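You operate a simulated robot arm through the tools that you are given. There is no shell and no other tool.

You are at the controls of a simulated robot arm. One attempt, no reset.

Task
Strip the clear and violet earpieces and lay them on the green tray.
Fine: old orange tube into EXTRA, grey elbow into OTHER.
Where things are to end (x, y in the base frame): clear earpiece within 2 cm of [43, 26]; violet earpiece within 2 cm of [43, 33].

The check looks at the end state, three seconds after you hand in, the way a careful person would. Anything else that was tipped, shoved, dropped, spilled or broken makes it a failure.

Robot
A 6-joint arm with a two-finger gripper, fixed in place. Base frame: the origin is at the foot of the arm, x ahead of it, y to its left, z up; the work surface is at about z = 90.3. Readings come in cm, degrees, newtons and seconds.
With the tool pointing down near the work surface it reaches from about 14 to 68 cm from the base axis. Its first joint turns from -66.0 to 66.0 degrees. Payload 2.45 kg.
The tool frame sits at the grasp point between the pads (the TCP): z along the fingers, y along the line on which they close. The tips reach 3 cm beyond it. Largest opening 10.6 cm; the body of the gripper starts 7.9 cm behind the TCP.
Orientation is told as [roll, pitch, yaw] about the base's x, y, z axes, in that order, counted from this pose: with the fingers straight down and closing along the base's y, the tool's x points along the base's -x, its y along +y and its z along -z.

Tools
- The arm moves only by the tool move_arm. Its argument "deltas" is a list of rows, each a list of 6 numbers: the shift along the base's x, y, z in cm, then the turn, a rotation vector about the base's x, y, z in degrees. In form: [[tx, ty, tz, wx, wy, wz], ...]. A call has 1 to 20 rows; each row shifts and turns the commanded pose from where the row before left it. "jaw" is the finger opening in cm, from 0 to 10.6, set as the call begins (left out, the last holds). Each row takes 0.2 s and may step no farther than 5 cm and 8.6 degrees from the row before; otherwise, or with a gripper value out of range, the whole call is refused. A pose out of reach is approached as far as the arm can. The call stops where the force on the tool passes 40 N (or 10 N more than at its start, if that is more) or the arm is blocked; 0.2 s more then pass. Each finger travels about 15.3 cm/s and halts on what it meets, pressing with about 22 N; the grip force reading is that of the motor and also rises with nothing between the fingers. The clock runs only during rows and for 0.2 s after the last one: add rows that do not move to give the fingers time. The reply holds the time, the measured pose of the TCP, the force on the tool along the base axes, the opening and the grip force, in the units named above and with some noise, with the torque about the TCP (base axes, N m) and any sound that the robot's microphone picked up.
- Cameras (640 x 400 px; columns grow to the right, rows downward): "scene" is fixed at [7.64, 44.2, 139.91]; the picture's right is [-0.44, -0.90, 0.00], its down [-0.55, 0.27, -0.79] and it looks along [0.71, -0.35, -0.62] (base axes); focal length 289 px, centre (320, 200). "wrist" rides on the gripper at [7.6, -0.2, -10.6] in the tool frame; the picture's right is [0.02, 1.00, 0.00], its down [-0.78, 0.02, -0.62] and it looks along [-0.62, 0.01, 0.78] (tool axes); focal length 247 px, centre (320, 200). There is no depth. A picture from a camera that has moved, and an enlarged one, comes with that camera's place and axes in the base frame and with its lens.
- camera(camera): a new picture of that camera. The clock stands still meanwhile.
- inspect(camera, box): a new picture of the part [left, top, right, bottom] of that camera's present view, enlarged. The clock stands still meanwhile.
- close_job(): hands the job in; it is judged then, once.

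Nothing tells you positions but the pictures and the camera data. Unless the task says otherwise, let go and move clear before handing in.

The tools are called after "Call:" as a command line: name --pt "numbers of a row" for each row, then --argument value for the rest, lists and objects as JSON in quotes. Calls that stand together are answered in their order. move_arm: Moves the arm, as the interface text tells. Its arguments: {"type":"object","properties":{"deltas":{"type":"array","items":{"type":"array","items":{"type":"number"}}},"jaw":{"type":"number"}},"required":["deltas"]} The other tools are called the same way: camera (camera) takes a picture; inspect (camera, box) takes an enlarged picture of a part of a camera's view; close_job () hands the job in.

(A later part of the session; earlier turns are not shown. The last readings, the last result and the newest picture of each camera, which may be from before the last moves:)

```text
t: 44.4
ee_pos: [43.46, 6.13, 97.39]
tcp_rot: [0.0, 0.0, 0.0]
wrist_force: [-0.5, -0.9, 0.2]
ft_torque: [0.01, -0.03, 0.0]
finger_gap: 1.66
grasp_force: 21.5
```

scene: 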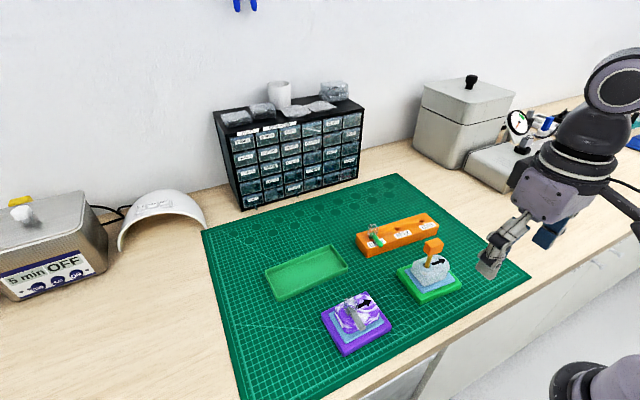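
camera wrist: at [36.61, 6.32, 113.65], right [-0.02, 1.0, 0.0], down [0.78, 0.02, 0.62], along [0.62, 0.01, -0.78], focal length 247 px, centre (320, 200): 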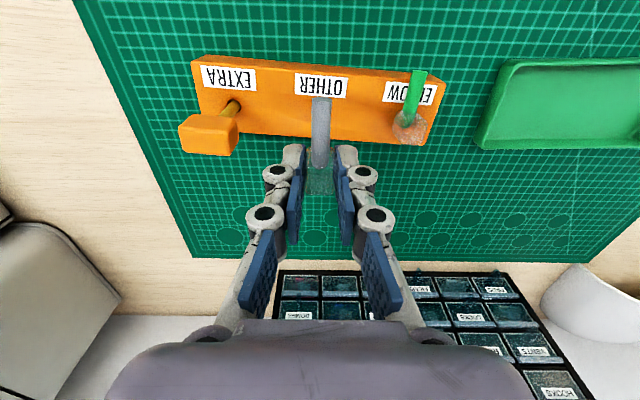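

Call:
move_arm --pt "0 0 -0.1 0 0 0" --pt "0 0 -0.1 0 0 0" --pt "0 0 -0.1 0 0 0" --pt "0 0 0 0 0 0"

Call:
inspect --camera "scene" --box '[400, 200, 430, 236]'

Call:
camera --camera "wrist"

```text
t: 45.4
ee_pos: [43.41, 6.36, 97.14]
tcp_rot: [0.1, 0.0, -0.1]
wrist_force: [2.6, -2.5, 23.0]
ft_torque: [-0.15, -0.06, -0.01]
finger_gap: 1.63
grasp_force: 22.2
```

```text
11.11 times, centred on (415, 218) of scene
camera zoom: at [7.61, 44.19, 139.91], right [-0.44, -0.9, 0.0], down [-0.55, 0.27, -0.79], along [0.71, -0.35, -0.62], focal length 3207 px, centre (-736, 0)
```

zoom: 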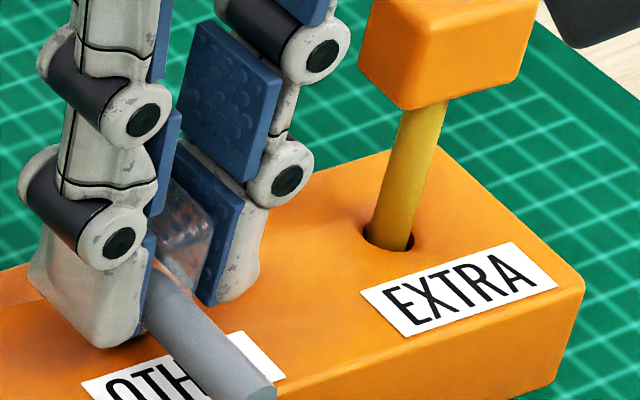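

```text
taken
camera wrist: at [35.84, 6.17, 107.61], right [-0.02, 1.0, 0.0], down [0.78, 0.02, 0.62], along [0.62, 0.01, -0.78], focal length 247 px, centre (320, 200)
```

wrist: 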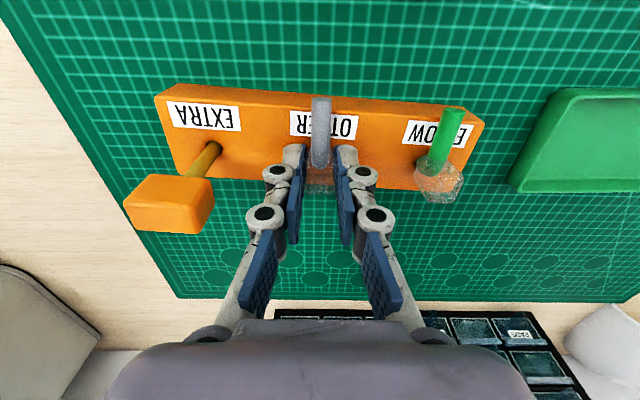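

The stem has bottomed in OTHER. I'll relieve the load, open modestly because the orange head is nearby, and rise straight up.

Call:
move_arm --pt "0 0 0.12 0 0 0" --pt "0 0 0 0 0 0"

Call:
move_arm --pt "0 0 0 0 0 0" --pt "0 0 0 0 0 0" --pt "0 0 0 0 0 0" --jaw 3.6

Call:
inspect --camera "wrist" --box '[240, 80, 400, 200]'

Call:
inspect --camera "scene" --box '[390, 190, 450, 245]'

```text
t: 46.0
ee_pos: [43.37, 6.26, 97.16]
tcp_rot: [0.1, 0.0, 0.1]
wrist_force: [1.2, -0.6, 10.4]
ft_torque: [-0.02, -0.12, 0.02]
finger_gap: 1.67
grasp_force: 22.0
```

```text
t: 46.8
ee_pos: [43.45, 6.27, 97.16]
tcp_rot: [0.0, 0.0, 0.0]
wrist_force: [-0.7, 0.3, -0.1]
ft_torque: [0.01, 0.0, 0.02]
finger_gap: 3.64
grasp_force: 0.1
```

```text
3.33 times, centred on (320, 140) of wrist
camera zoom: at [35.85, 6.15, 107.63], right [-0.02, 1.0, 0.0], down [0.78, 0.02, 0.62], along [0.62, 0.01, -0.78], focal length 823 px, centre (320, 400)
```

zoom: 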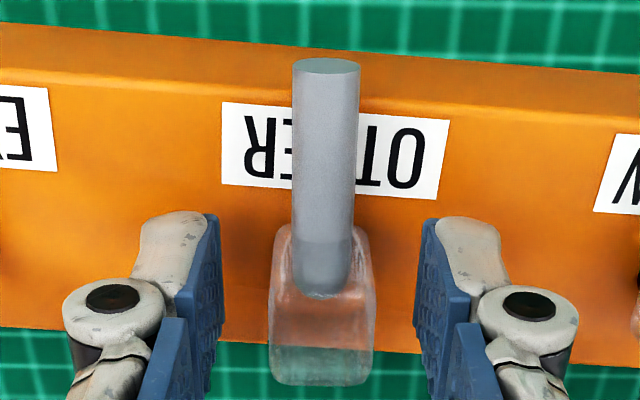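

```text
7.27 times, centred on (420, 218) of scene
camera zoom: at [7.64, 44.2, 139.91], right [-0.44, -0.9, 0.0], down [-0.55, 0.27, -0.79], along [0.71, -0.35, -0.62], focal length 2099 px, centre (-407, 73)
```

zoom: 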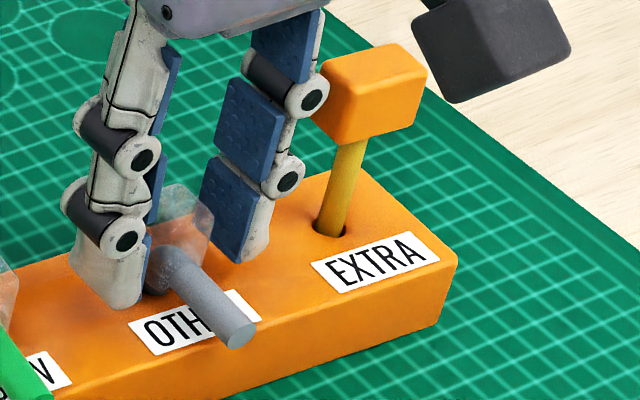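

The grey elbow stands in OTHER. I'll rise and move to view the clear earpiece from closer.

Call:
move_arm --pt "0 0 2 0 0 0" --pt "0 0 4 0 0 0" --pt "0 0 4 0 0 0" --pt "-4.07 0.67 0 0 0 0" --pt "-4.07 0.67 0 0 0 0" --pt "-4.07 0.67 0 0 0 0" --pt "-4.07 0.67 0 0 0 0" --pt "0 0 0 0 0 0" --pt "0 0 0 0 0 0" --jaw 3.6

Call:
camera --camera "wrist"

Call:
inspect --camera "wrist" --box '[260, 80, 380, 190]'

Call:
inspect --camera "scene" --box '[380, 195, 470, 305]'

```text
t: 48.8
ee_pos: [27.29, 8.96, 107.13]
tcp_rot: [0.0, 0.0, 0.1]
wrist_force: [0.0, -0.1, 0.7]
ft_torque: [-0.01, 0.04, 0.02]
finger_gap: 3.6
grasp_force: 0.1
```

```text
taken
camera wrist: at [19.76, 8.93, 117.72], right [-0.02, 1.0, 0.0], down [0.78, 0.02, 0.62], along [0.62, 0.01, -0.78], focal length 247 px, centre (320, 200)
```

wrist: 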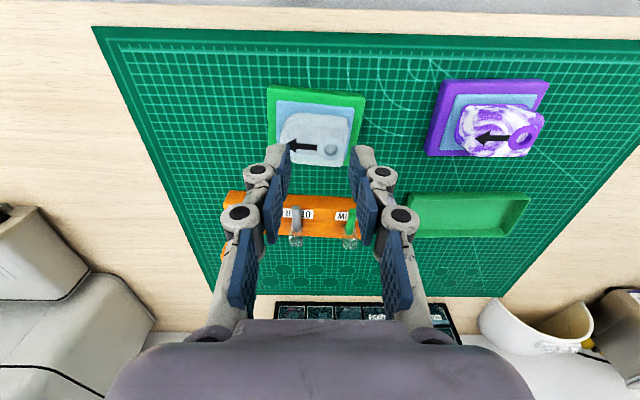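

```text
3.64 times, centred on (320, 135) of wrist
camera zoom: at [19.76, 8.93, 117.72], right [-0.02, 1.0, 0.0], down [0.78, 0.02, 0.62], along [0.62, 0.01, -0.78], focal length 898 px, centre (320, 436)
```

zoom: 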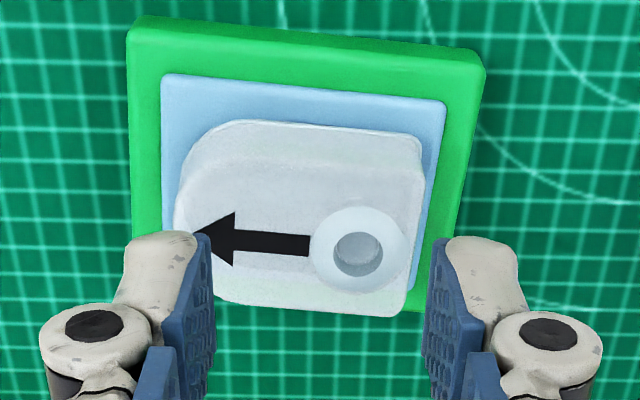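

```text
3.64 times, centred on (425, 250) of scene
camera zoom: at [7.64, 44.2, 139.91], right [-0.44, -0.9, 0.0], down [-0.55, 0.27, -0.79], along [0.71, -0.35, -0.62], focal length 1050 px, centre (-62, 18)
```

zoom: 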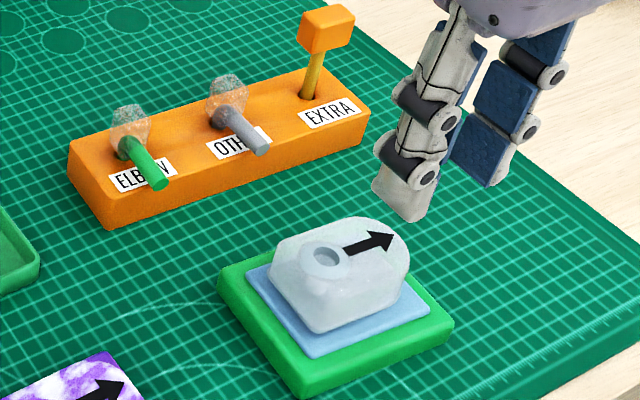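

The clear earpiece body spans roughly x 28.8–33.0 and y 5.0–11.6, turned about -5°, with its top near z 95.5. Gripping across x suits the tray layout, so I'll turn the gripper +85° above it and look again.

Call:
move_arm --pt "0.39 -0.07 0 0 0 8.5" --pt "0.39 -0.07 0 0 0 8.5" --pt "0.39 -0.07 0 0 0 8.5" --pt "0.39 -0.07 0 0 0 8.5" --pt "0.39 -0.07 0 0 0 8.5" --pt "0.39 -0.07 0 0 0 8.5" --pt "0.39 -0.07 0 0 0 8.5" --pt "0.39 -0.07 0 0 0 8.5" --pt "0.39 -0.07 0 0 0 8.5" --pt "0.39 -0.07 0 0 0 8.5" --pt "0 0 0 0 0 0" --pt "0 0 0 0 0 0" --jaw 8

Call:
camera --camera "wrist"

Call:
inspect --camera "wrist" --box '[260, 80, 380, 190]'

Call:
camera --camera "scene"

```text
t: 51.4
ee_pos: [31.2, 8.08, 107.14]
tcp_rot: [0.0, 0.0, 85.0]
wrist_force: [-0.2, -0.4, 0.4]
ft_torque: [0.0, 0.01, -0.01]
finger_gap: 8.01
grasp_force: 0.0
```

```text
taken
camera wrist: at [30.71, 0.61, 117.61], right [-1.0, 0.07, 0.0], down [0.05, 0.78, 0.62], along [0.04, 0.62, -0.78], focal length 247 px, centre (320, 200)
```

wrist: 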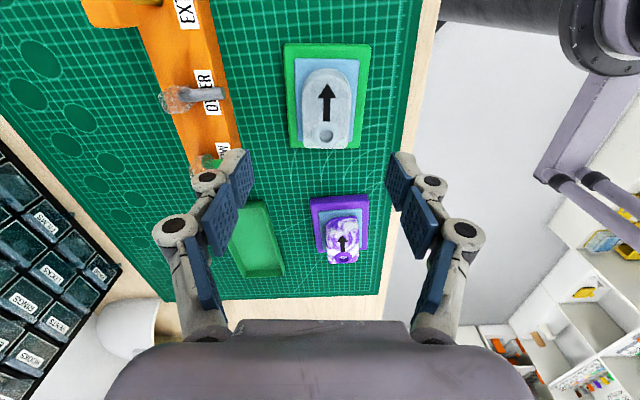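

```text
3.64 times, centred on (320, 135) of wrist
camera zoom: at [30.71, 0.61, 117.61], right [-1.0, 0.07, 0.0], down [0.05, 0.78, 0.62], along [0.04, 0.62, -0.78], focal length 898 px, centre (320, 436)
```

zoom: 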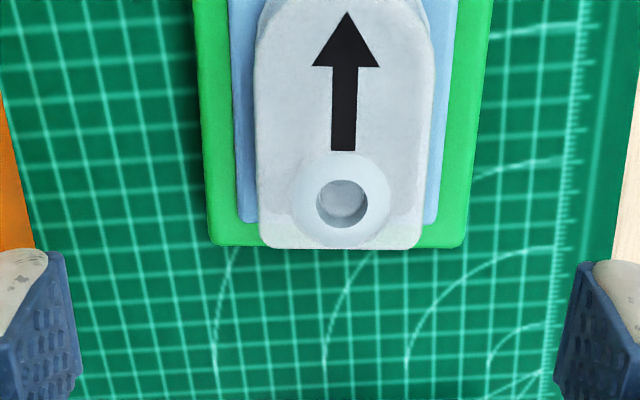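

```text
taken
```

scene: 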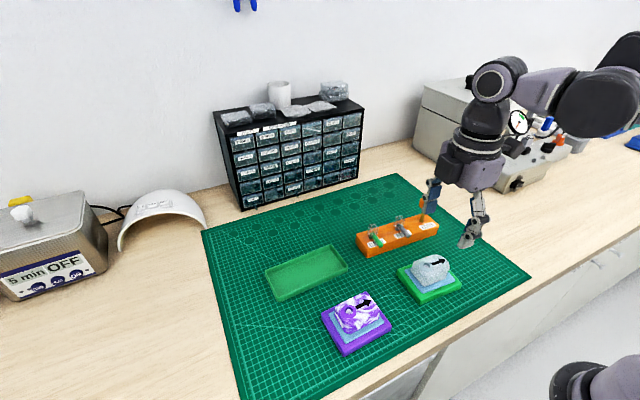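

The earpiece is aligned with the gripper but offset about 0.57 cm to -x. I'll correct and descend partway, then verify.

Call:
move_arm --pt "-0.57 0.2 -2 0 0 0" --pt "0 0 -2.5 0 0 0" --pt "0 0 -2 0 0 0" --pt "0 0 -1 0 0 0" --pt "0 0 0 0 0 0" --pt "0 0 0 0 0 0"

Call:
inspect --camera "wrist" --box '[200, 80, 440, 230]'

Call:
inspect --camera "scene" --box '[380, 210, 480, 310]'

```text
t: 52.8
ee_pos: [30.19, 8.19, 99.52]
tcp_rot: [0.0, 0.0, 85.0]
wrist_force: [0.0, -0.1, 0.5]
ft_torque: [0.03, 0.01, -0.01]
finger_gap: 7.99
grasp_force: 0.1
```

```text
2.67 times, centred on (320, 155) of wrist
camera zoom: at [29.82, 0.65, 110.11], right [-1.0, 0.07, 0.0], down [0.05, 0.78, 0.62], along [0.04, 0.62, -0.78], focal length 659 px, centre (320, 320)
```

zoom: 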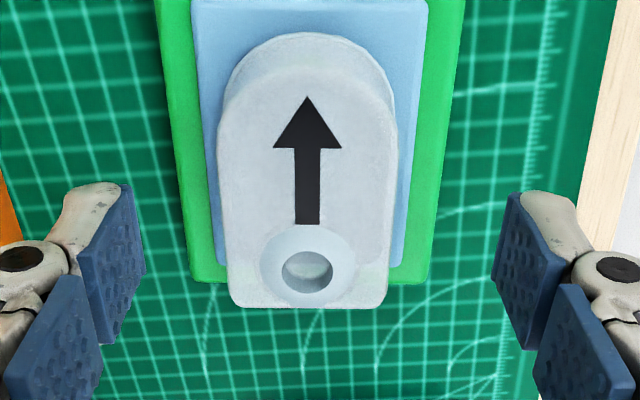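

```text
4.00 times, centred on (430, 260) of scene
camera zoom: at [7.64, 44.2, 139.91], right [-0.44, -0.9, 0.0], down [-0.55, 0.27, -0.79], along [0.71, -0.35, -0.62], focal length 1154 px, centre (-120, -40)
```

zoom: 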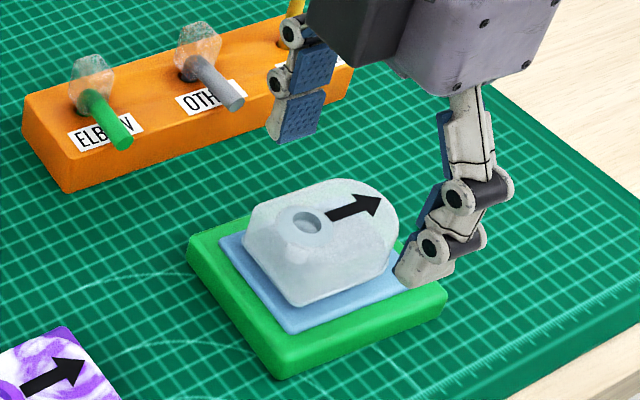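

Body centre is about (30.6, 8.6). I'll shift +0.28 in x and +0.3 in y and lower to grasp height.

Call:
move_arm --pt "0.28 0.3 -0.7 0 0 0" --pt "0 0 -1 0 0 0" --pt "0 0 -1 0 0 0" --pt "0 0 0 0 0 0" --pt "0 0 0 0 0 0"

Call:
inspect --camera "wrist" --box '[200, 80, 440, 230]'

Call:
inspect --camera "scene" --box '[380, 210, 480, 310]'

```text
t: 54.0
ee_pos: [30.7, 8.77, 96.96]
tcp_rot: [0.0, 0.1, 85.0]
wrist_force: [0.2, 0.9, -0.6]
ft_torque: [0.03, -0.02, 0.02]
finger_gap: 8.0
grasp_force: 0.1
```

```text
2.67 times, centred on (320, 155) of wrist
camera zoom: at [30.2, 1.17, 107.44], right [-1.0, 0.07, 0.0], down [0.05, 0.78, 0.62], along [0.04, 0.62, -0.78], focal length 659 px, centre (320, 320)
```

zoom: 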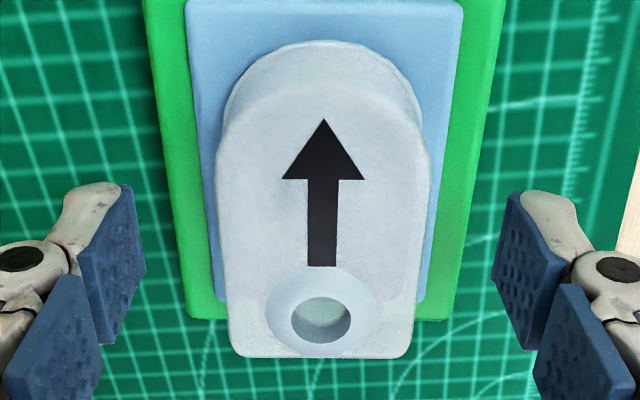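

```text
4.00 times, centred on (430, 260) of scene
camera zoom: at [7.64, 44.2, 139.91], right [-0.44, -0.9, 0.0], down [-0.55, 0.27, -0.79], along [0.71, -0.35, -0.62], focal length 1154 px, centre (-120, -40)
```

zoom: 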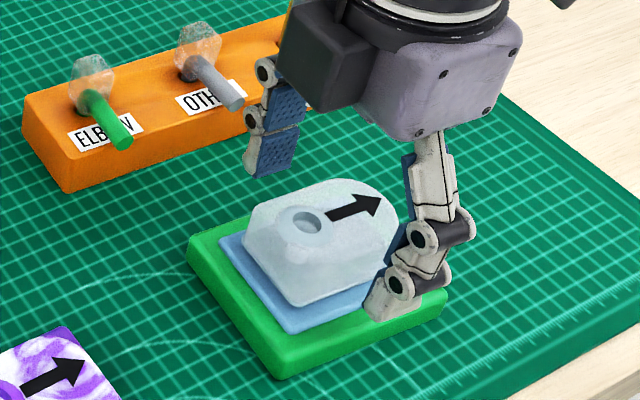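

It's centred now, so I'm closing on the clear earpiece.

Call:
move_arm --pt "0 0 0 0 0 0" --pt "0 0 0 0 0 0" --pt "0 0 0 0 0 0" --pt "0 0 0 0 0 0" --jaw 3

Call:
inspect --camera "wrist" --box '[200, 80, 440, 230]'

Call:
inspect --camera "scene" --box '[380, 210, 480, 310]'

```text
t: 55.0
ee_pos: [30.64, 8.82, 97.06]
tcp_rot: [0.1, 0.0, 85.0]
wrist_force: [-4.0, 0.6, 15.3]
ft_torque: [0.0, 0.15, 0.19]
finger_gap: 4.32
grasp_force: 21.9
```

```text
2.67 times, centred on (320, 155) of wrist
camera zoom: at [30.18, 1.17, 107.47], right [-1.0, 0.07, 0.0], down [0.05, 0.78, 0.62], along [0.04, 0.62, -0.78], focal length 659 px, centre (320, 320)
```

zoom: 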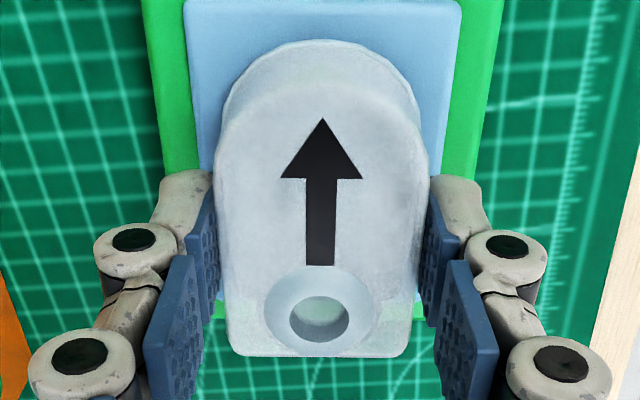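

```text
4.00 times, centred on (430, 260) of scene
camera zoom: at [7.61, 44.2, 139.91], right [-0.44, -0.9, 0.0], down [-0.55, 0.27, -0.79], along [0.71, -0.35, -0.62], focal length 1154 px, centre (-120, -40)
```

zoom: 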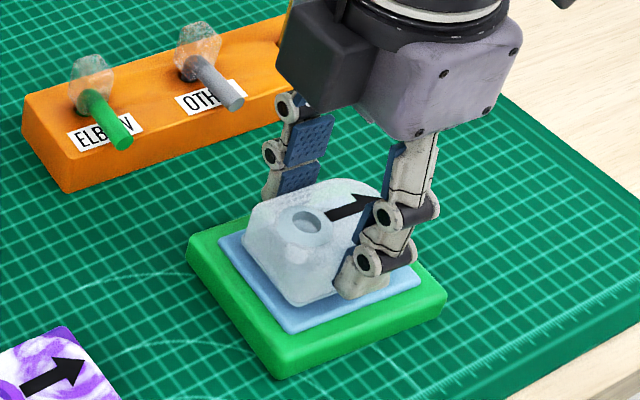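

I have it at 4.32 cm. I'll lift gently and check whether it frees from the pad.

Call:
move_arm --pt "0 0 0.2 0 0 0" --pt "0 0 0.2 0 0 0" --pt "0 0 0 0 0 0"

Call:
inspect --camera "scene" --box '[380, 210, 480, 310]'

Call:
inspect --camera "wrist" --box '[200, 80, 440, 230]'

```text
t: 55.8
ee_pos: [30.84, 8.79, 97.31]
tcp_rot: [0.1, 0.0, 85.0]
wrist_force: [0.2, 0.1, -0.4]
ft_torque: [0.02, 0.03, 0.0]
finger_gap: 4.33
grasp_force: 21.8
```

```text
4.00 times, centred on (430, 260) of scene
camera zoom: at [7.64, 44.2, 139.91], right [-0.44, -0.9, 0.0], down [-0.55, 0.27, -0.79], along [0.71, -0.35, -0.62], focal length 1154 px, centre (-120, -40)
```

zoom: 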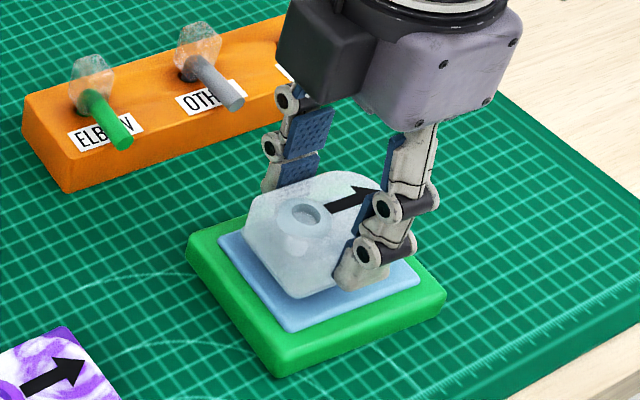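

```text
2.67 times, centred on (320, 155) of wrist
camera zoom: at [30.38, 1.12, 107.79], right [-1.0, 0.07, 0.0], down [0.05, 0.78, 0.62], along [0.04, 0.62, -0.78], focal length 659 px, centre (320, 320)
```

zoom: 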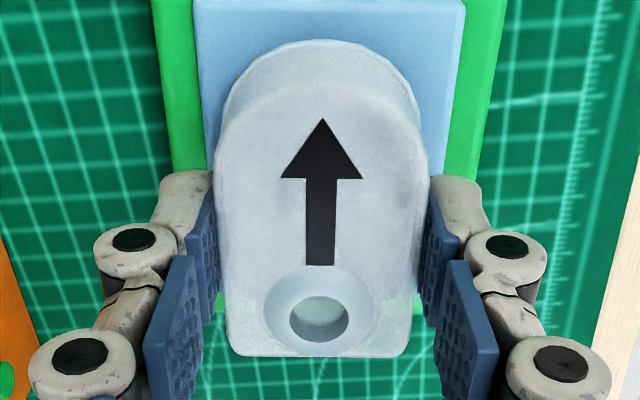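

The clear earpiece lifted off cleanly. I'll raise it and carry it over the tray.

Call:
move_arm --pt "0 0 1 0 0 0" --pt "0 0 3 0 0 0" --pt "0 0 4 0 0 0" --pt "0 0 3 0 0 0" --pt "2.46 3.44 0 0 0 1" --pt "2.46 3.44 0 0 0 1" --pt "2.46 3.44 0 0 0 1" --pt "2.46 3.44 0 0 0 1" --pt "2.46 3.44 0 0 0 1" --pt "0 0 0 0 0 0" --pt "0 0 0 0 0 0"

Call:
camera --camera "wrist"

Call:
camera --camera "scene"

Call:
inspect --camera "scene" --box '[250, 200, 370, 310]'

```text
t: 58.2
ee_pos: [43.24, 26.08, 108.41]
tcp_rot: [0.0, 0.1, 90.1]
wrist_force: [0.2, -0.3, -1.1]
ft_torque: [0.03, -0.01, 0.01]
finger_gap: 4.34
grasp_force: 22.4
```

```text
taken
camera wrist: at [43.59, 18.45, 118.82], right [-1.0, -0.02, 0.0], down [-0.02, 0.78, 0.62], along [-0.01, 0.62, -0.78], focal length 247 px, centre (320, 200)
```

wrist: 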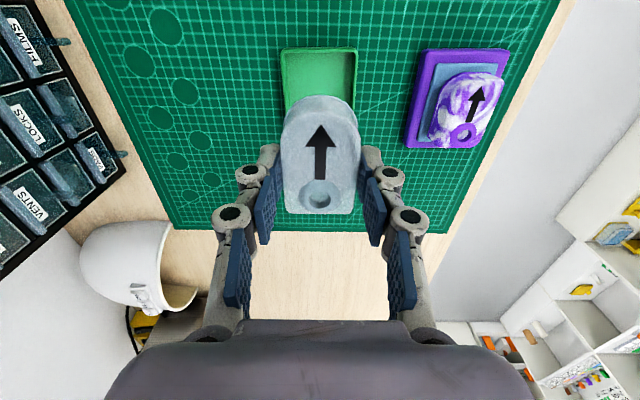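

```text
taken
```

scene: 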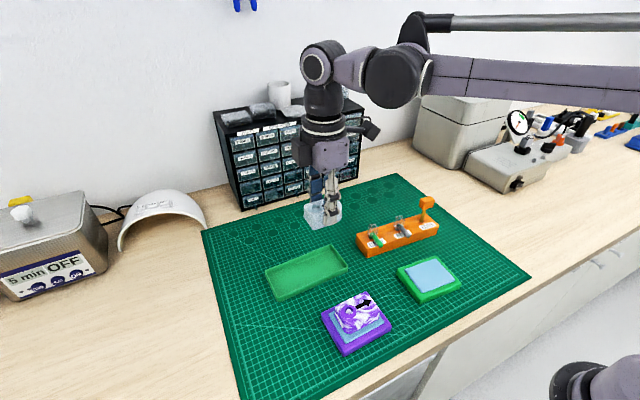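

```text
3.64 times, centred on (310, 255) of scene
camera zoom: at [7.64, 44.2, 139.91], right [-0.44, -0.9, 0.0], down [-0.55, 0.27, -0.79], along [0.71, -0.35, -0.62], focal length 1050 px, centre (356, 0)
```

zoom: 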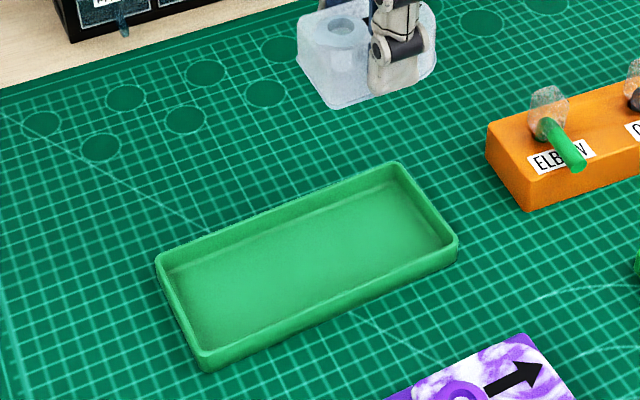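

The tray spans about x 39.5–46.7 and y 22–37.5, turned about +2°. I'll trim the position so the clear earpiece centres near (43.1, 25.9) and lower it partway.

Call:
move_arm --pt "-0.2 0.05 -2 0 0 2" --pt "0 0 -3 0 0 0" --pt "0 0 -3 0 0 0" --pt "0 0 -2 0 0 0" --pt "0 0 0 0 0 0" --pt "0 0 0 0 0 0"

Call:
camera --camera "wrist"

Call:
inspect --camera "scene" --box '[250, 200, 370, 310]'

Call:
inspect --camera "scene" --box '[390, 240, 470, 310]'

```text
t: 59.6
ee_pos: [43.05, 26.11, 98.24]
tcp_rot: [0.0, 0.0, 92.0]
wrist_force: [0.7, 0.3, -1.1]
ft_torque: [-0.01, -0.01, -0.01]
finger_gap: 4.34
grasp_force: 22.1
```

```text
taken
camera wrist: at [43.52, 18.59, 108.75], right [-1.0, -0.06, 0.0], down [-0.04, 0.78, 0.62], along [-0.04, 0.62, -0.78], focal length 247 px, centre (320, 200)
```

wrist: 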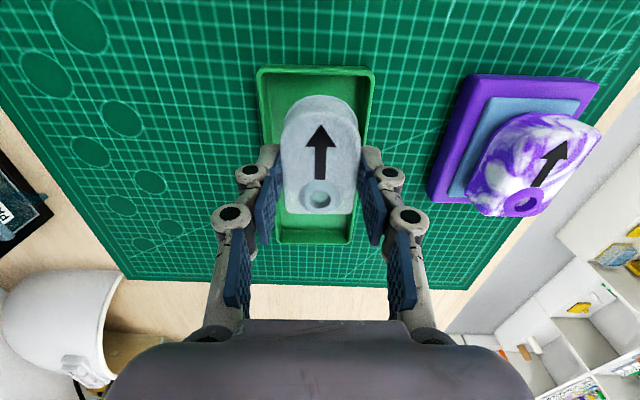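

```text
3.64 times, centred on (310, 255) of scene
camera zoom: at [7.64, 44.2, 139.91], right [-0.44, -0.9, 0.0], down [-0.55, 0.27, -0.79], along [0.71, -0.35, -0.62], focal length 1050 px, centre (356, 0)
```

zoom: 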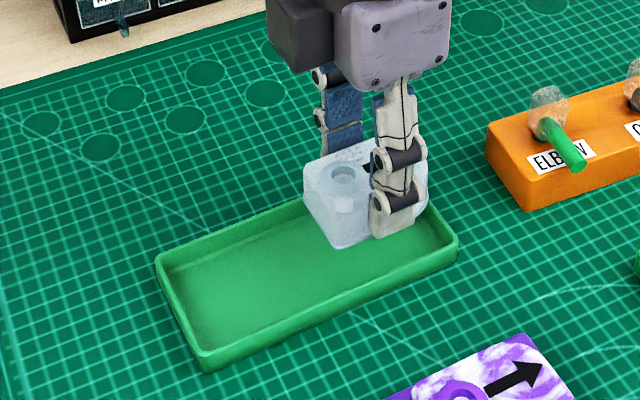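

```text
5.71 times, centred on (430, 275) of scene
camera zoom: at [7.64, 44.2, 139.91], right [-0.44, -0.9, 0.0], down [-0.55, 0.27, -0.79], along [0.71, -0.35, -0.62], focal length 1649 px, centre (-309, -229)
```

zoom: 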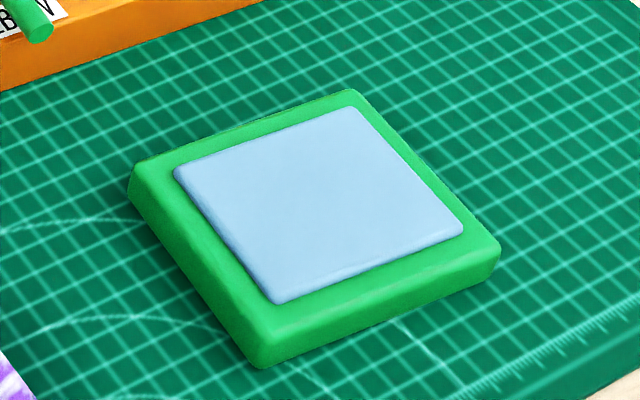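

The earpiece is inside the tray outline. I'll trim -0.2 in y and lower carefully until it touches.

Call:
move_arm --pt "0.1 -0.2 -0.5 0 0 0" --pt "0 0 -0.5 0 0 0" --pt "0 0 -0.5 0 0 0" --pt "0 0 -0.3 0 0 0" --pt "0 0 0 0 0 0"

Call:
inspect --camera "scene" --box '[290, 220, 360, 290]'

```text
t: 60.8
ee_pos: [43.04, 25.89, 96.37]
tcp_rot: [0.1, 0.0, 92.0]
wrist_force: [-0.1, 0.9, -0.4]
ft_torque: [0.0, -0.05, 0.02]
finger_gap: 4.33
grasp_force: 21.9
```

```text
5.71 times, centred on (325, 255) of scene
camera zoom: at [7.64, 44.2, 139.91], right [-0.44, -0.9, 0.0], down [-0.55, 0.27, -0.79], along [0.71, -0.35, -0.62], focal length 1649 px, centre (291, -114)
```

zoom: 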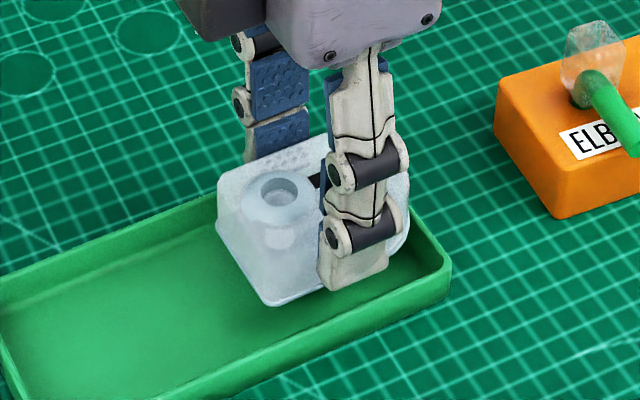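

Call:
move_arm --pt "0 0 -0.15 0 0 0" --pt "0 0 -0.15 0 0 0" --pt "0 0 0 0 0 0"

Call:
inspect --camera "scene" --box '[290, 220, 360, 290]'

```text
t: 61.6
ee_pos: [43.14, 25.91, 96.13]
tcp_rot: [0.0, 0.0, 92.0]
wrist_force: [-0.6, 0.1, -0.5]
ft_torque: [0.01, -0.06, -0.02]
finger_gap: 4.35
grasp_force: 22.1
```

```text
5.71 times, centred on (325, 255) of scene
camera zoom: at [7.64, 44.2, 139.91], right [-0.44, -0.9, 0.0], down [-0.55, 0.27, -0.79], along [0.71, -0.35, -0.62], focal length 1649 px, centre (291, -114)
```

zoom: 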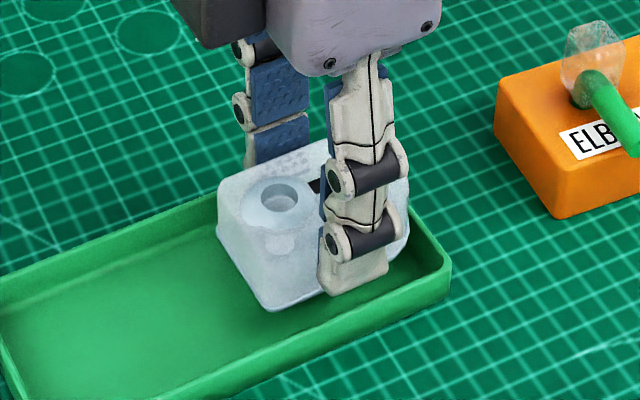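

Call:
move_arm --pt "0 0 -0.15 0 0 0" --pt "0 0 -0.15 0 0 0" --pt "0 0 0 0 0 0"

Call:
inspect --camera "scene" --box '[290, 220, 360, 290]'

```text
t: 62.4
ee_pos: [43.0, 25.79, 95.81]
tcp_rot: [0.0, 0.0, 91.9]
wrist_force: [-0.1, 0.5, 0.3]
ft_torque: [-0.05, 0.0, 0.0]
finger_gap: 4.32
grasp_force: 21.8
```

```text
5.71 times, centred on (325, 255) of scene
camera zoom: at [7.64, 44.2, 139.91], right [-0.44, -0.9, 0.0], down [-0.55, 0.27, -0.79], along [0.71, -0.35, -0.62], focal length 1649 px, centre (291, -114)
```

zoom: 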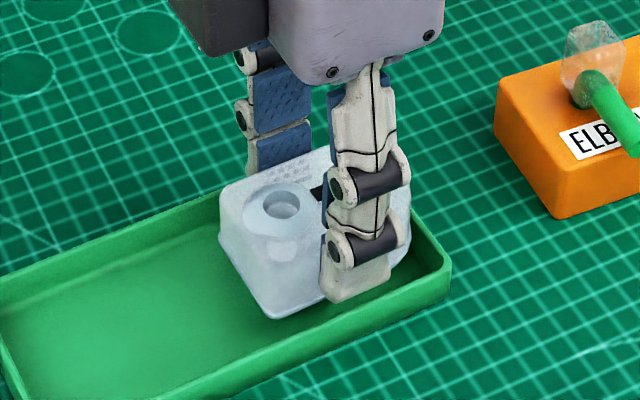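

Call:
move_arm --pt "0 0 -0.1 0 0 0" --pt "0 0 -0.1 0 0 0" --pt "0 0 0 0 0 0"

Call:
inspect --camera "scene" --box '[290, 220, 360, 290]'

```text
t: 63.2
ee_pos: [42.96, 25.78, 95.69]
tcp_rot: [-0.1, 0.0, 92.0]
wrist_force: [0.5, 0.2, 0.0]
ft_torque: [0.0, -0.02, -0.02]
finger_gap: 4.3
grasp_force: 21.6
```

```text
5.71 times, centred on (325, 255) of scene
camera zoom: at [7.64, 44.2, 139.91], right [-0.44, -0.9, 0.0], down [-0.55, 0.27, -0.79], along [0.71, -0.35, -0.62], focal length 1649 px, centre (291, -114)
```

zoom: 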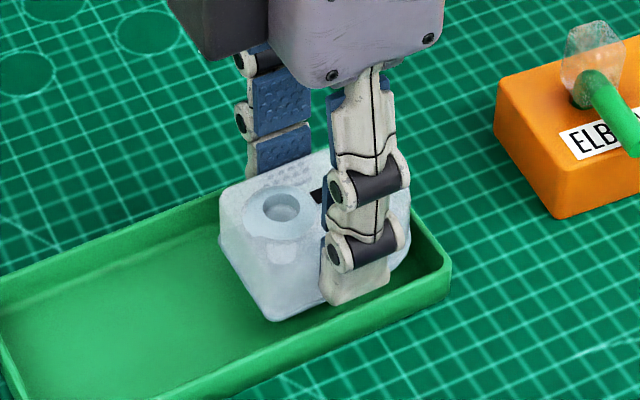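

Call:
move_arm --pt "0 0 -0.1 0 0 0" --pt "0 0 -0.1 0 0 0" --pt "0 0 0 0 0 0"

Call:
inspect --camera "scene" --box '[290, 220, 360, 290]'

```text
t: 64.0
ee_pos: [42.8, 25.89, 95.51]
tcp_rot: [0.0, 0.0, 92.0]
wrist_force: [-0.2, -0.1, 0.1]
ft_torque: [-0.01, 0.03, 0.01]
finger_gap: 4.34
grasp_force: 21.8
```

```text
5.71 times, centred on (325, 255) of scene
camera zoom: at [7.64, 44.2, 139.91], right [-0.44, -0.9, 0.0], down [-0.55, 0.27, -0.79], along [0.71, -0.35, -0.62], focal length 1649 px, centre (291, -114)
```

zoom: 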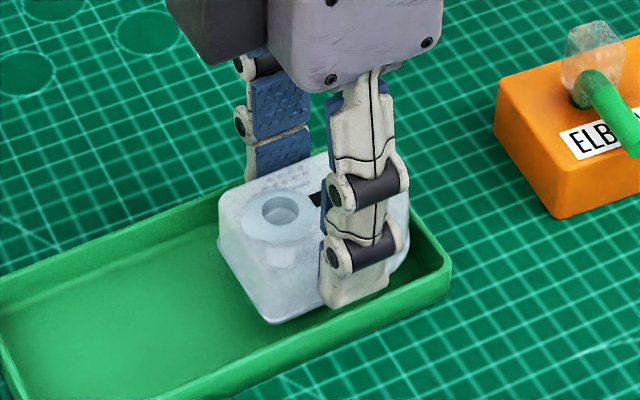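

Call:
move_arm --pt "0 0 -0.1 0 0 0" --pt "0 0 -0.1 0 0 0" --pt "0 0 0 0 0 0"

Call:
inspect --camera "scene" --box '[290, 220, 360, 290]'

Call:
camera --camera "wrist"

```text
t: 64.8
ee_pos: [42.93, 25.85, 95.27]
tcp_rot: [0.0, 0.0, 92.1]
wrist_force: [0.1, 0.2, 0.2]
ft_torque: [0.02, 0.0, 0.0]
finger_gap: 4.32
grasp_force: 21.8
```

```text
5.71 times, centred on (325, 255) of scene
camera zoom: at [7.64, 44.2, 139.91], right [-0.44, -0.9, 0.0], down [-0.55, 0.27, -0.79], along [0.71, -0.35, -0.62], focal length 1649 px, centre (291, -114)
```

zoom: 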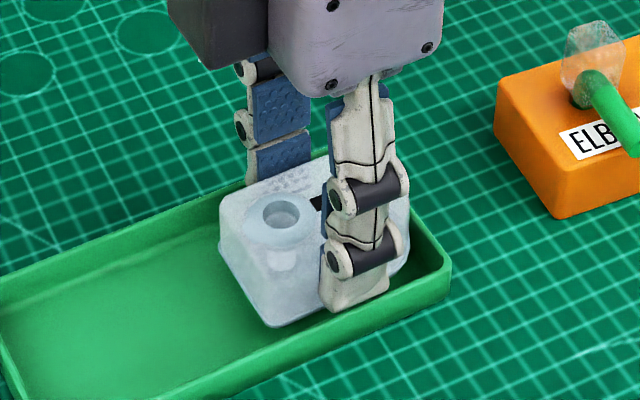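

```text
taken
camera wrist: at [43.49, 18.24, 105.81], right [-1.0, -0.06, 0.0], down [-0.04, 0.78, 0.62], along [-0.04, 0.62, -0.78], focal length 247 px, centre (320, 200)
```

wrist: 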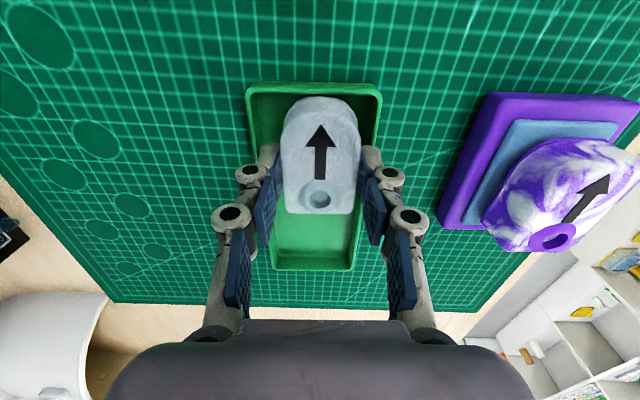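

It's close to the floor but no contact yet. The wrist view shows the tray centre about 0.3 cm to +x, so I'll shift slightly for finger clearance and continue down.

Call:
move_arm --pt "0.25 0 0 0 0 0" --pt "0 0 -0.1 0 0 0" --pt "0 0 0 0 0 0"

Call:
inspect --camera "scene" --box '[300, 230, 350, 280]'

Call:
inspect --camera "wrist" --box '[230, 70, 410, 280]'

```text
t: 65.6
ee_pos: [43.16, 25.69, 95.19]
tcp_rot: [-0.1, 0.0, 91.9]
wrist_force: [-0.7, 0.9, -0.1]
ft_torque: [-0.03, 0.02, -0.03]
finger_gap: 4.36
grasp_force: 22.2
```

```text
8.00 times, centred on (325, 255) of scene
camera zoom: at [7.64, 44.2, 139.91], right [-0.44, -0.9, 0.0], down [-0.55, 0.27, -0.79], along [0.71, -0.35, -0.62], focal length 2309 px, centre (280, -240)
```

zoom: 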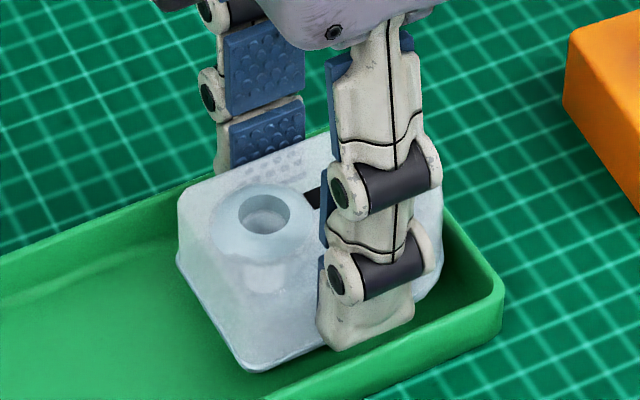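

```text
1.90 times, centred on (320, 175) of wrist
camera zoom: at [43.73, 18.17, 105.76], right [-1.0, -0.06, 0.0], down [-0.04, 0.78, 0.62], along [-0.04, 0.62, -0.78], focal length 470 px, centre (320, 248)
```

zoom: 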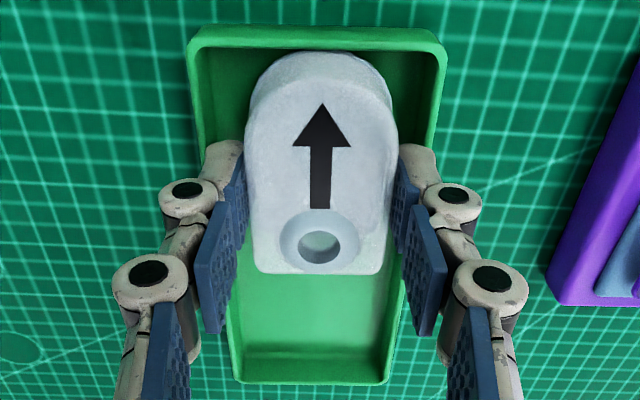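

Call:
move_arm --pt "0 0 -0.1 0 0 0" --pt "0 0 -0.1 0 0 0" --pt "0 0 0 0 0 0"

Call:
inspect --camera "scene" --box '[300, 230, 350, 280]'

```text
t: 66.4
ee_pos: [43.19, 25.75, 95.02]
tcp_rot: [0.0, 0.0, 92.1]
wrist_force: [-0.4, -0.1, -0.5]
ft_torque: [-0.02, -0.01, 0.01]
finger_gap: 4.34
grasp_force: 22.0
```

```text
8.00 times, centred on (325, 255) of scene
camera zoom: at [7.64, 44.2, 139.91], right [-0.44, -0.9, 0.0], down [-0.55, 0.27, -0.79], along [0.71, -0.35, -0.62], focal length 2309 px, centre (280, -240)
```

zoom: 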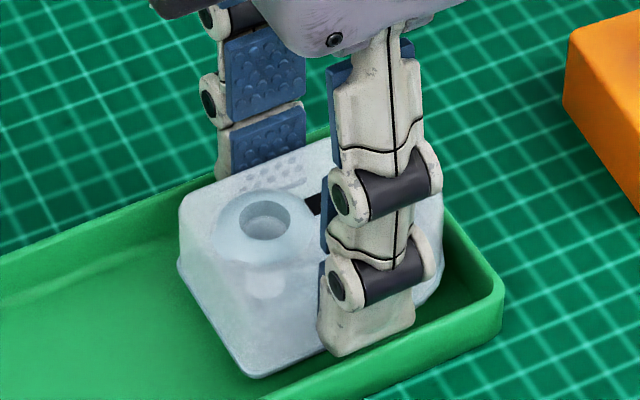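

Call:
move_arm --pt "0 0 -0.1 0 0 0" --pt "0 0 -0.1 0 0 0" --pt "0 0 0 0 0 0"

Call:
inspect --camera "scene" --box '[300, 230, 350, 280]'

```text
t: 67.2
ee_pos: [43.15, 25.81, 94.83]
tcp_rot: [0.0, -0.1, 92.0]
wrist_force: [2.9, -0.2, 23.4]
ft_torque: [0.06, 0.47, 0.03]
finger_gap: 4.32
grasp_force: 21.7
```

```text
8.00 times, centred on (325, 255) of scene
camera zoom: at [7.62, 44.18, 139.92], right [-0.44, -0.9, 0.0], down [-0.55, 0.27, -0.79], along [0.71, -0.35, -0.62], focal length 2309 px, centre (280, -240)
```

zoom: 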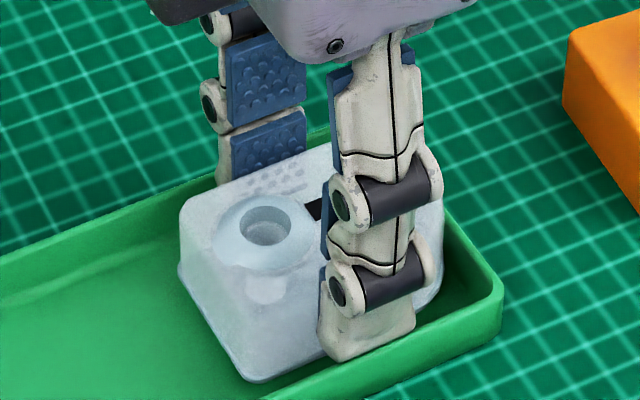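

Contact at 23 N, so the earpiece is on the tray floor. I'll ease off, crack the jaws open only slightly to avoid pushing the tray walls, and look.

Call:
move_arm --pt "0 0 0.12 0 0 0" --pt "0 0 0 0 0 0"

Call:
move_arm --pt "0 0 0 0 0 0" --pt "0 0 0 0 0 0" --jaw 4.8

Call:
inspect --camera "scene" --box '[300, 230, 350, 280]'

Call:
inspect --camera "wrist" --box '[230, 70, 410, 280]'

```text
t: 67.8
ee_pos: [43.17, 25.72, 94.81]
tcp_rot: [0.0, 0.0, 92.0]
wrist_force: [3.2, 0.6, 18.1]
ft_torque: [0.01, 0.49, -0.02]
finger_gap: 4.32
grasp_force: 22.2
```

```text
t: 68.4
ee_pos: [43.09, 25.71, 94.76]
tcp_rot: [-0.1, 0.0, 92.0]
wrist_force: [-0.1, -0.6, 3.7]
ft_torque: [-0.04, 0.14, -0.01]
finger_gap: 4.9
grasp_force: 0.7
```

```text
8.00 times, centred on (325, 255) of scene
camera zoom: at [7.63, 44.19, 139.91], right [-0.44, -0.9, 0.0], down [-0.55, 0.27, -0.79], along [0.71, -0.35, -0.62], focal length 2309 px, centre (280, -240)
```

zoom: 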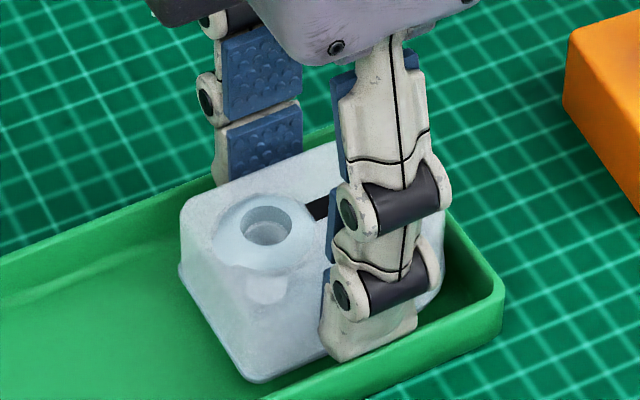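

```text
1.90 times, centred on (320, 175) of wrist
camera zoom: at [43.62, 18.15, 105.37], right [-1.0, -0.06, 0.0], down [-0.04, 0.78, 0.62], along [-0.04, 0.62, -0.78], focal length 470 px, centre (320, 248)
```

zoom: 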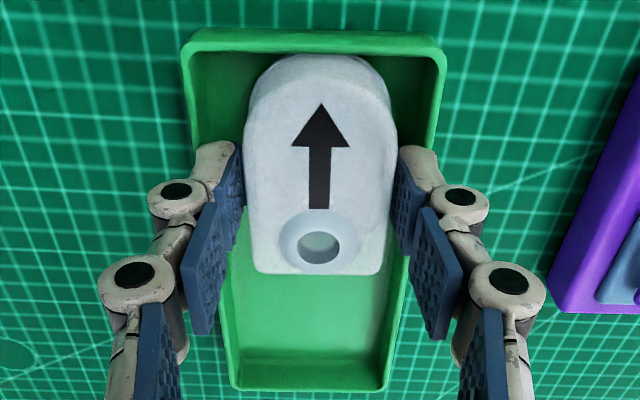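

The fingers are loose and the earpiece is resting in the tray. I'll lift straight up slowly.

Call:
move_arm --pt "0 0 0.2 0 0 0" --pt "0 0 0.3 0 0 0" --pt "0 0 0.5 0 0 0" --pt "0 0 0 0 0 0"

Call:
inspect --camera "scene" --box '[290, 220, 360, 290]'

Call:
inspect --camera "wrist" --box '[230, 70, 410, 280]'

```text
t: 69.4
ee_pos: [43.18, 25.71, 95.97]
tcp_rot: [-0.1, -0.1, 92.0]
wrist_force: [-0.3, -0.5, -0.3]
ft_torque: [-0.01, -0.05, 0.05]
finger_gap: 4.8
grasp_force: 0.1
```

```text
5.71 times, centred on (325, 255) of scene
camera zoom: at [7.64, 44.2, 139.91], right [-0.44, -0.9, 0.0], down [-0.55, 0.27, -0.79], along [0.71, -0.35, -0.62], focal length 1649 px, centre (291, -114)
```

zoom: 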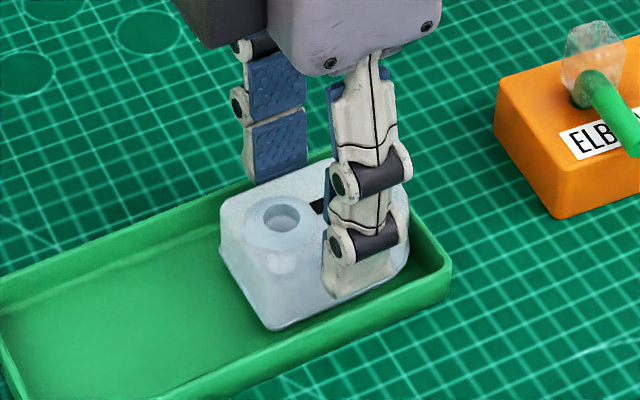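

```text
1.90 times, centred on (320, 175) of wrist
camera zoom: at [43.74, 18.15, 106.45], right [-1.0, -0.06, 0.0], down [-0.04, 0.78, 0.62], along [-0.04, 0.62, -0.78], focal length 470 px, centre (320, 248)
```

zoom: 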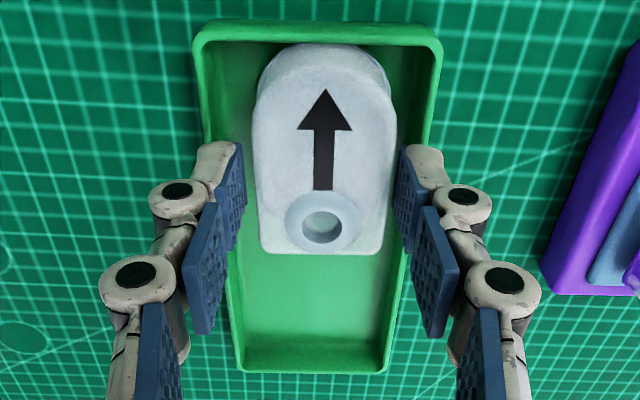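

The clear earpiece is lying flat in the tray and the tray hasn't moved. I'll rise and move over the violet earpiece at about (29.3, 26.4).

Call:
move_arm --pt "0 0 2 0 0 0" --pt "0 0 3 0 0 0" --pt "0 0 3 0 0 0" --pt "0 0 3.2 0 0 0" --pt "-3.44 0.14 0 0 0 -1" --pt "-3.44 0.14 0 0 0 -1" --pt "-3.44 0.14 0 0 0 0" --pt "-3.44 0.15 0 0 0 0" --pt "0 0 0 0 0 0" --pt "0 0 0 0 0 0"

Call:
move_arm --pt "0 0 0 0 0 0" --pt "0 0 0 0 0 0" --jaw 8

Call:
camera --camera "wrist"

Call:
inspect --camera "wrist" --box '[220, 50, 420, 190]'

Call:
inspect --camera "scene" --box '[250, 200, 450, 320]'

```text
t: 71.6
ee_pos: [29.51, 26.46, 106.96]
tcp_rot: [-0.1, 0.1, 90.1]
wrist_force: [-0.6, 0.2, 0.0]
ft_torque: [0.0, 0.03, 0.01]
finger_gap: 4.79
grasp_force: 0.1
```

```text
t: 72.2
ee_pos: [29.42, 26.3, 107.03]
tcp_rot: [-0.1, 0.0, 90.0]
wrist_force: [-0.7, -0.4, 0.4]
ft_torque: [0.0, 0.03, 0.0]
finger_gap: 8.03
grasp_force: 0.0
```

```text
taken
camera wrist: at [29.79, 18.79, 117.55], right [-1.0, -0.02, 0.0], down [-0.02, 0.78, 0.62], along [-0.01, 0.62, -0.78], focal length 247 px, centre (320, 200)
```

wrist: 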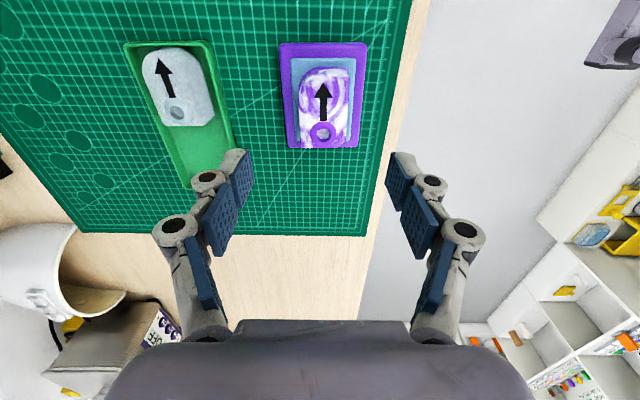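

```text
2.86 times, centred on (320, 120) of wrist
camera zoom: at [29.79, 18.79, 117.55], right [-1.0, -0.02, 0.0], down [-0.02, 0.78, 0.62], along [-0.01, 0.62, -0.78], focal length 706 px, centre (320, 429)
```

zoom: 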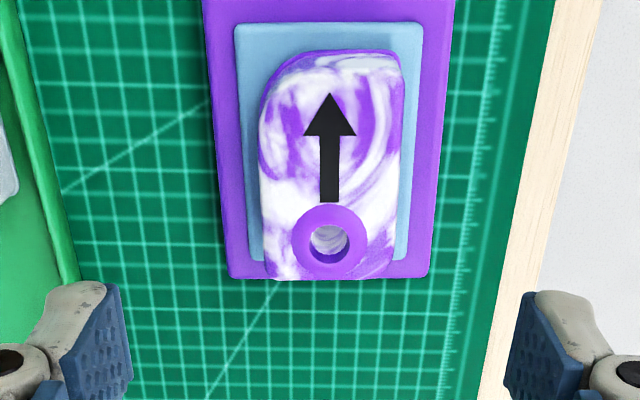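

```text
3.20 times, centred on (350, 260) of scene
camera zoom: at [7.64, 44.2, 139.91], right [-0.44, -0.9, 0.0], down [-0.55, 0.27, -0.79], along [0.71, -0.35, -0.62], focal length 924 px, centre (224, 8)
```

zoom: 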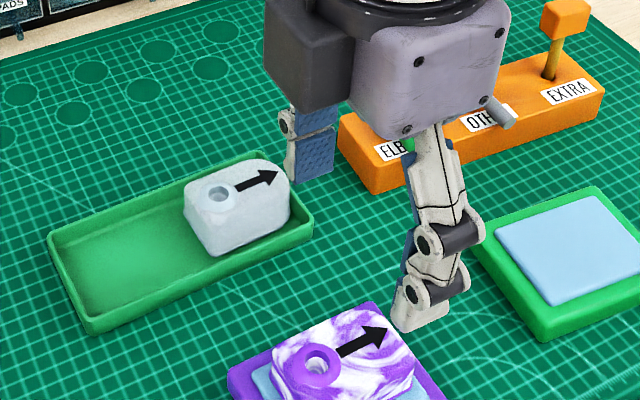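

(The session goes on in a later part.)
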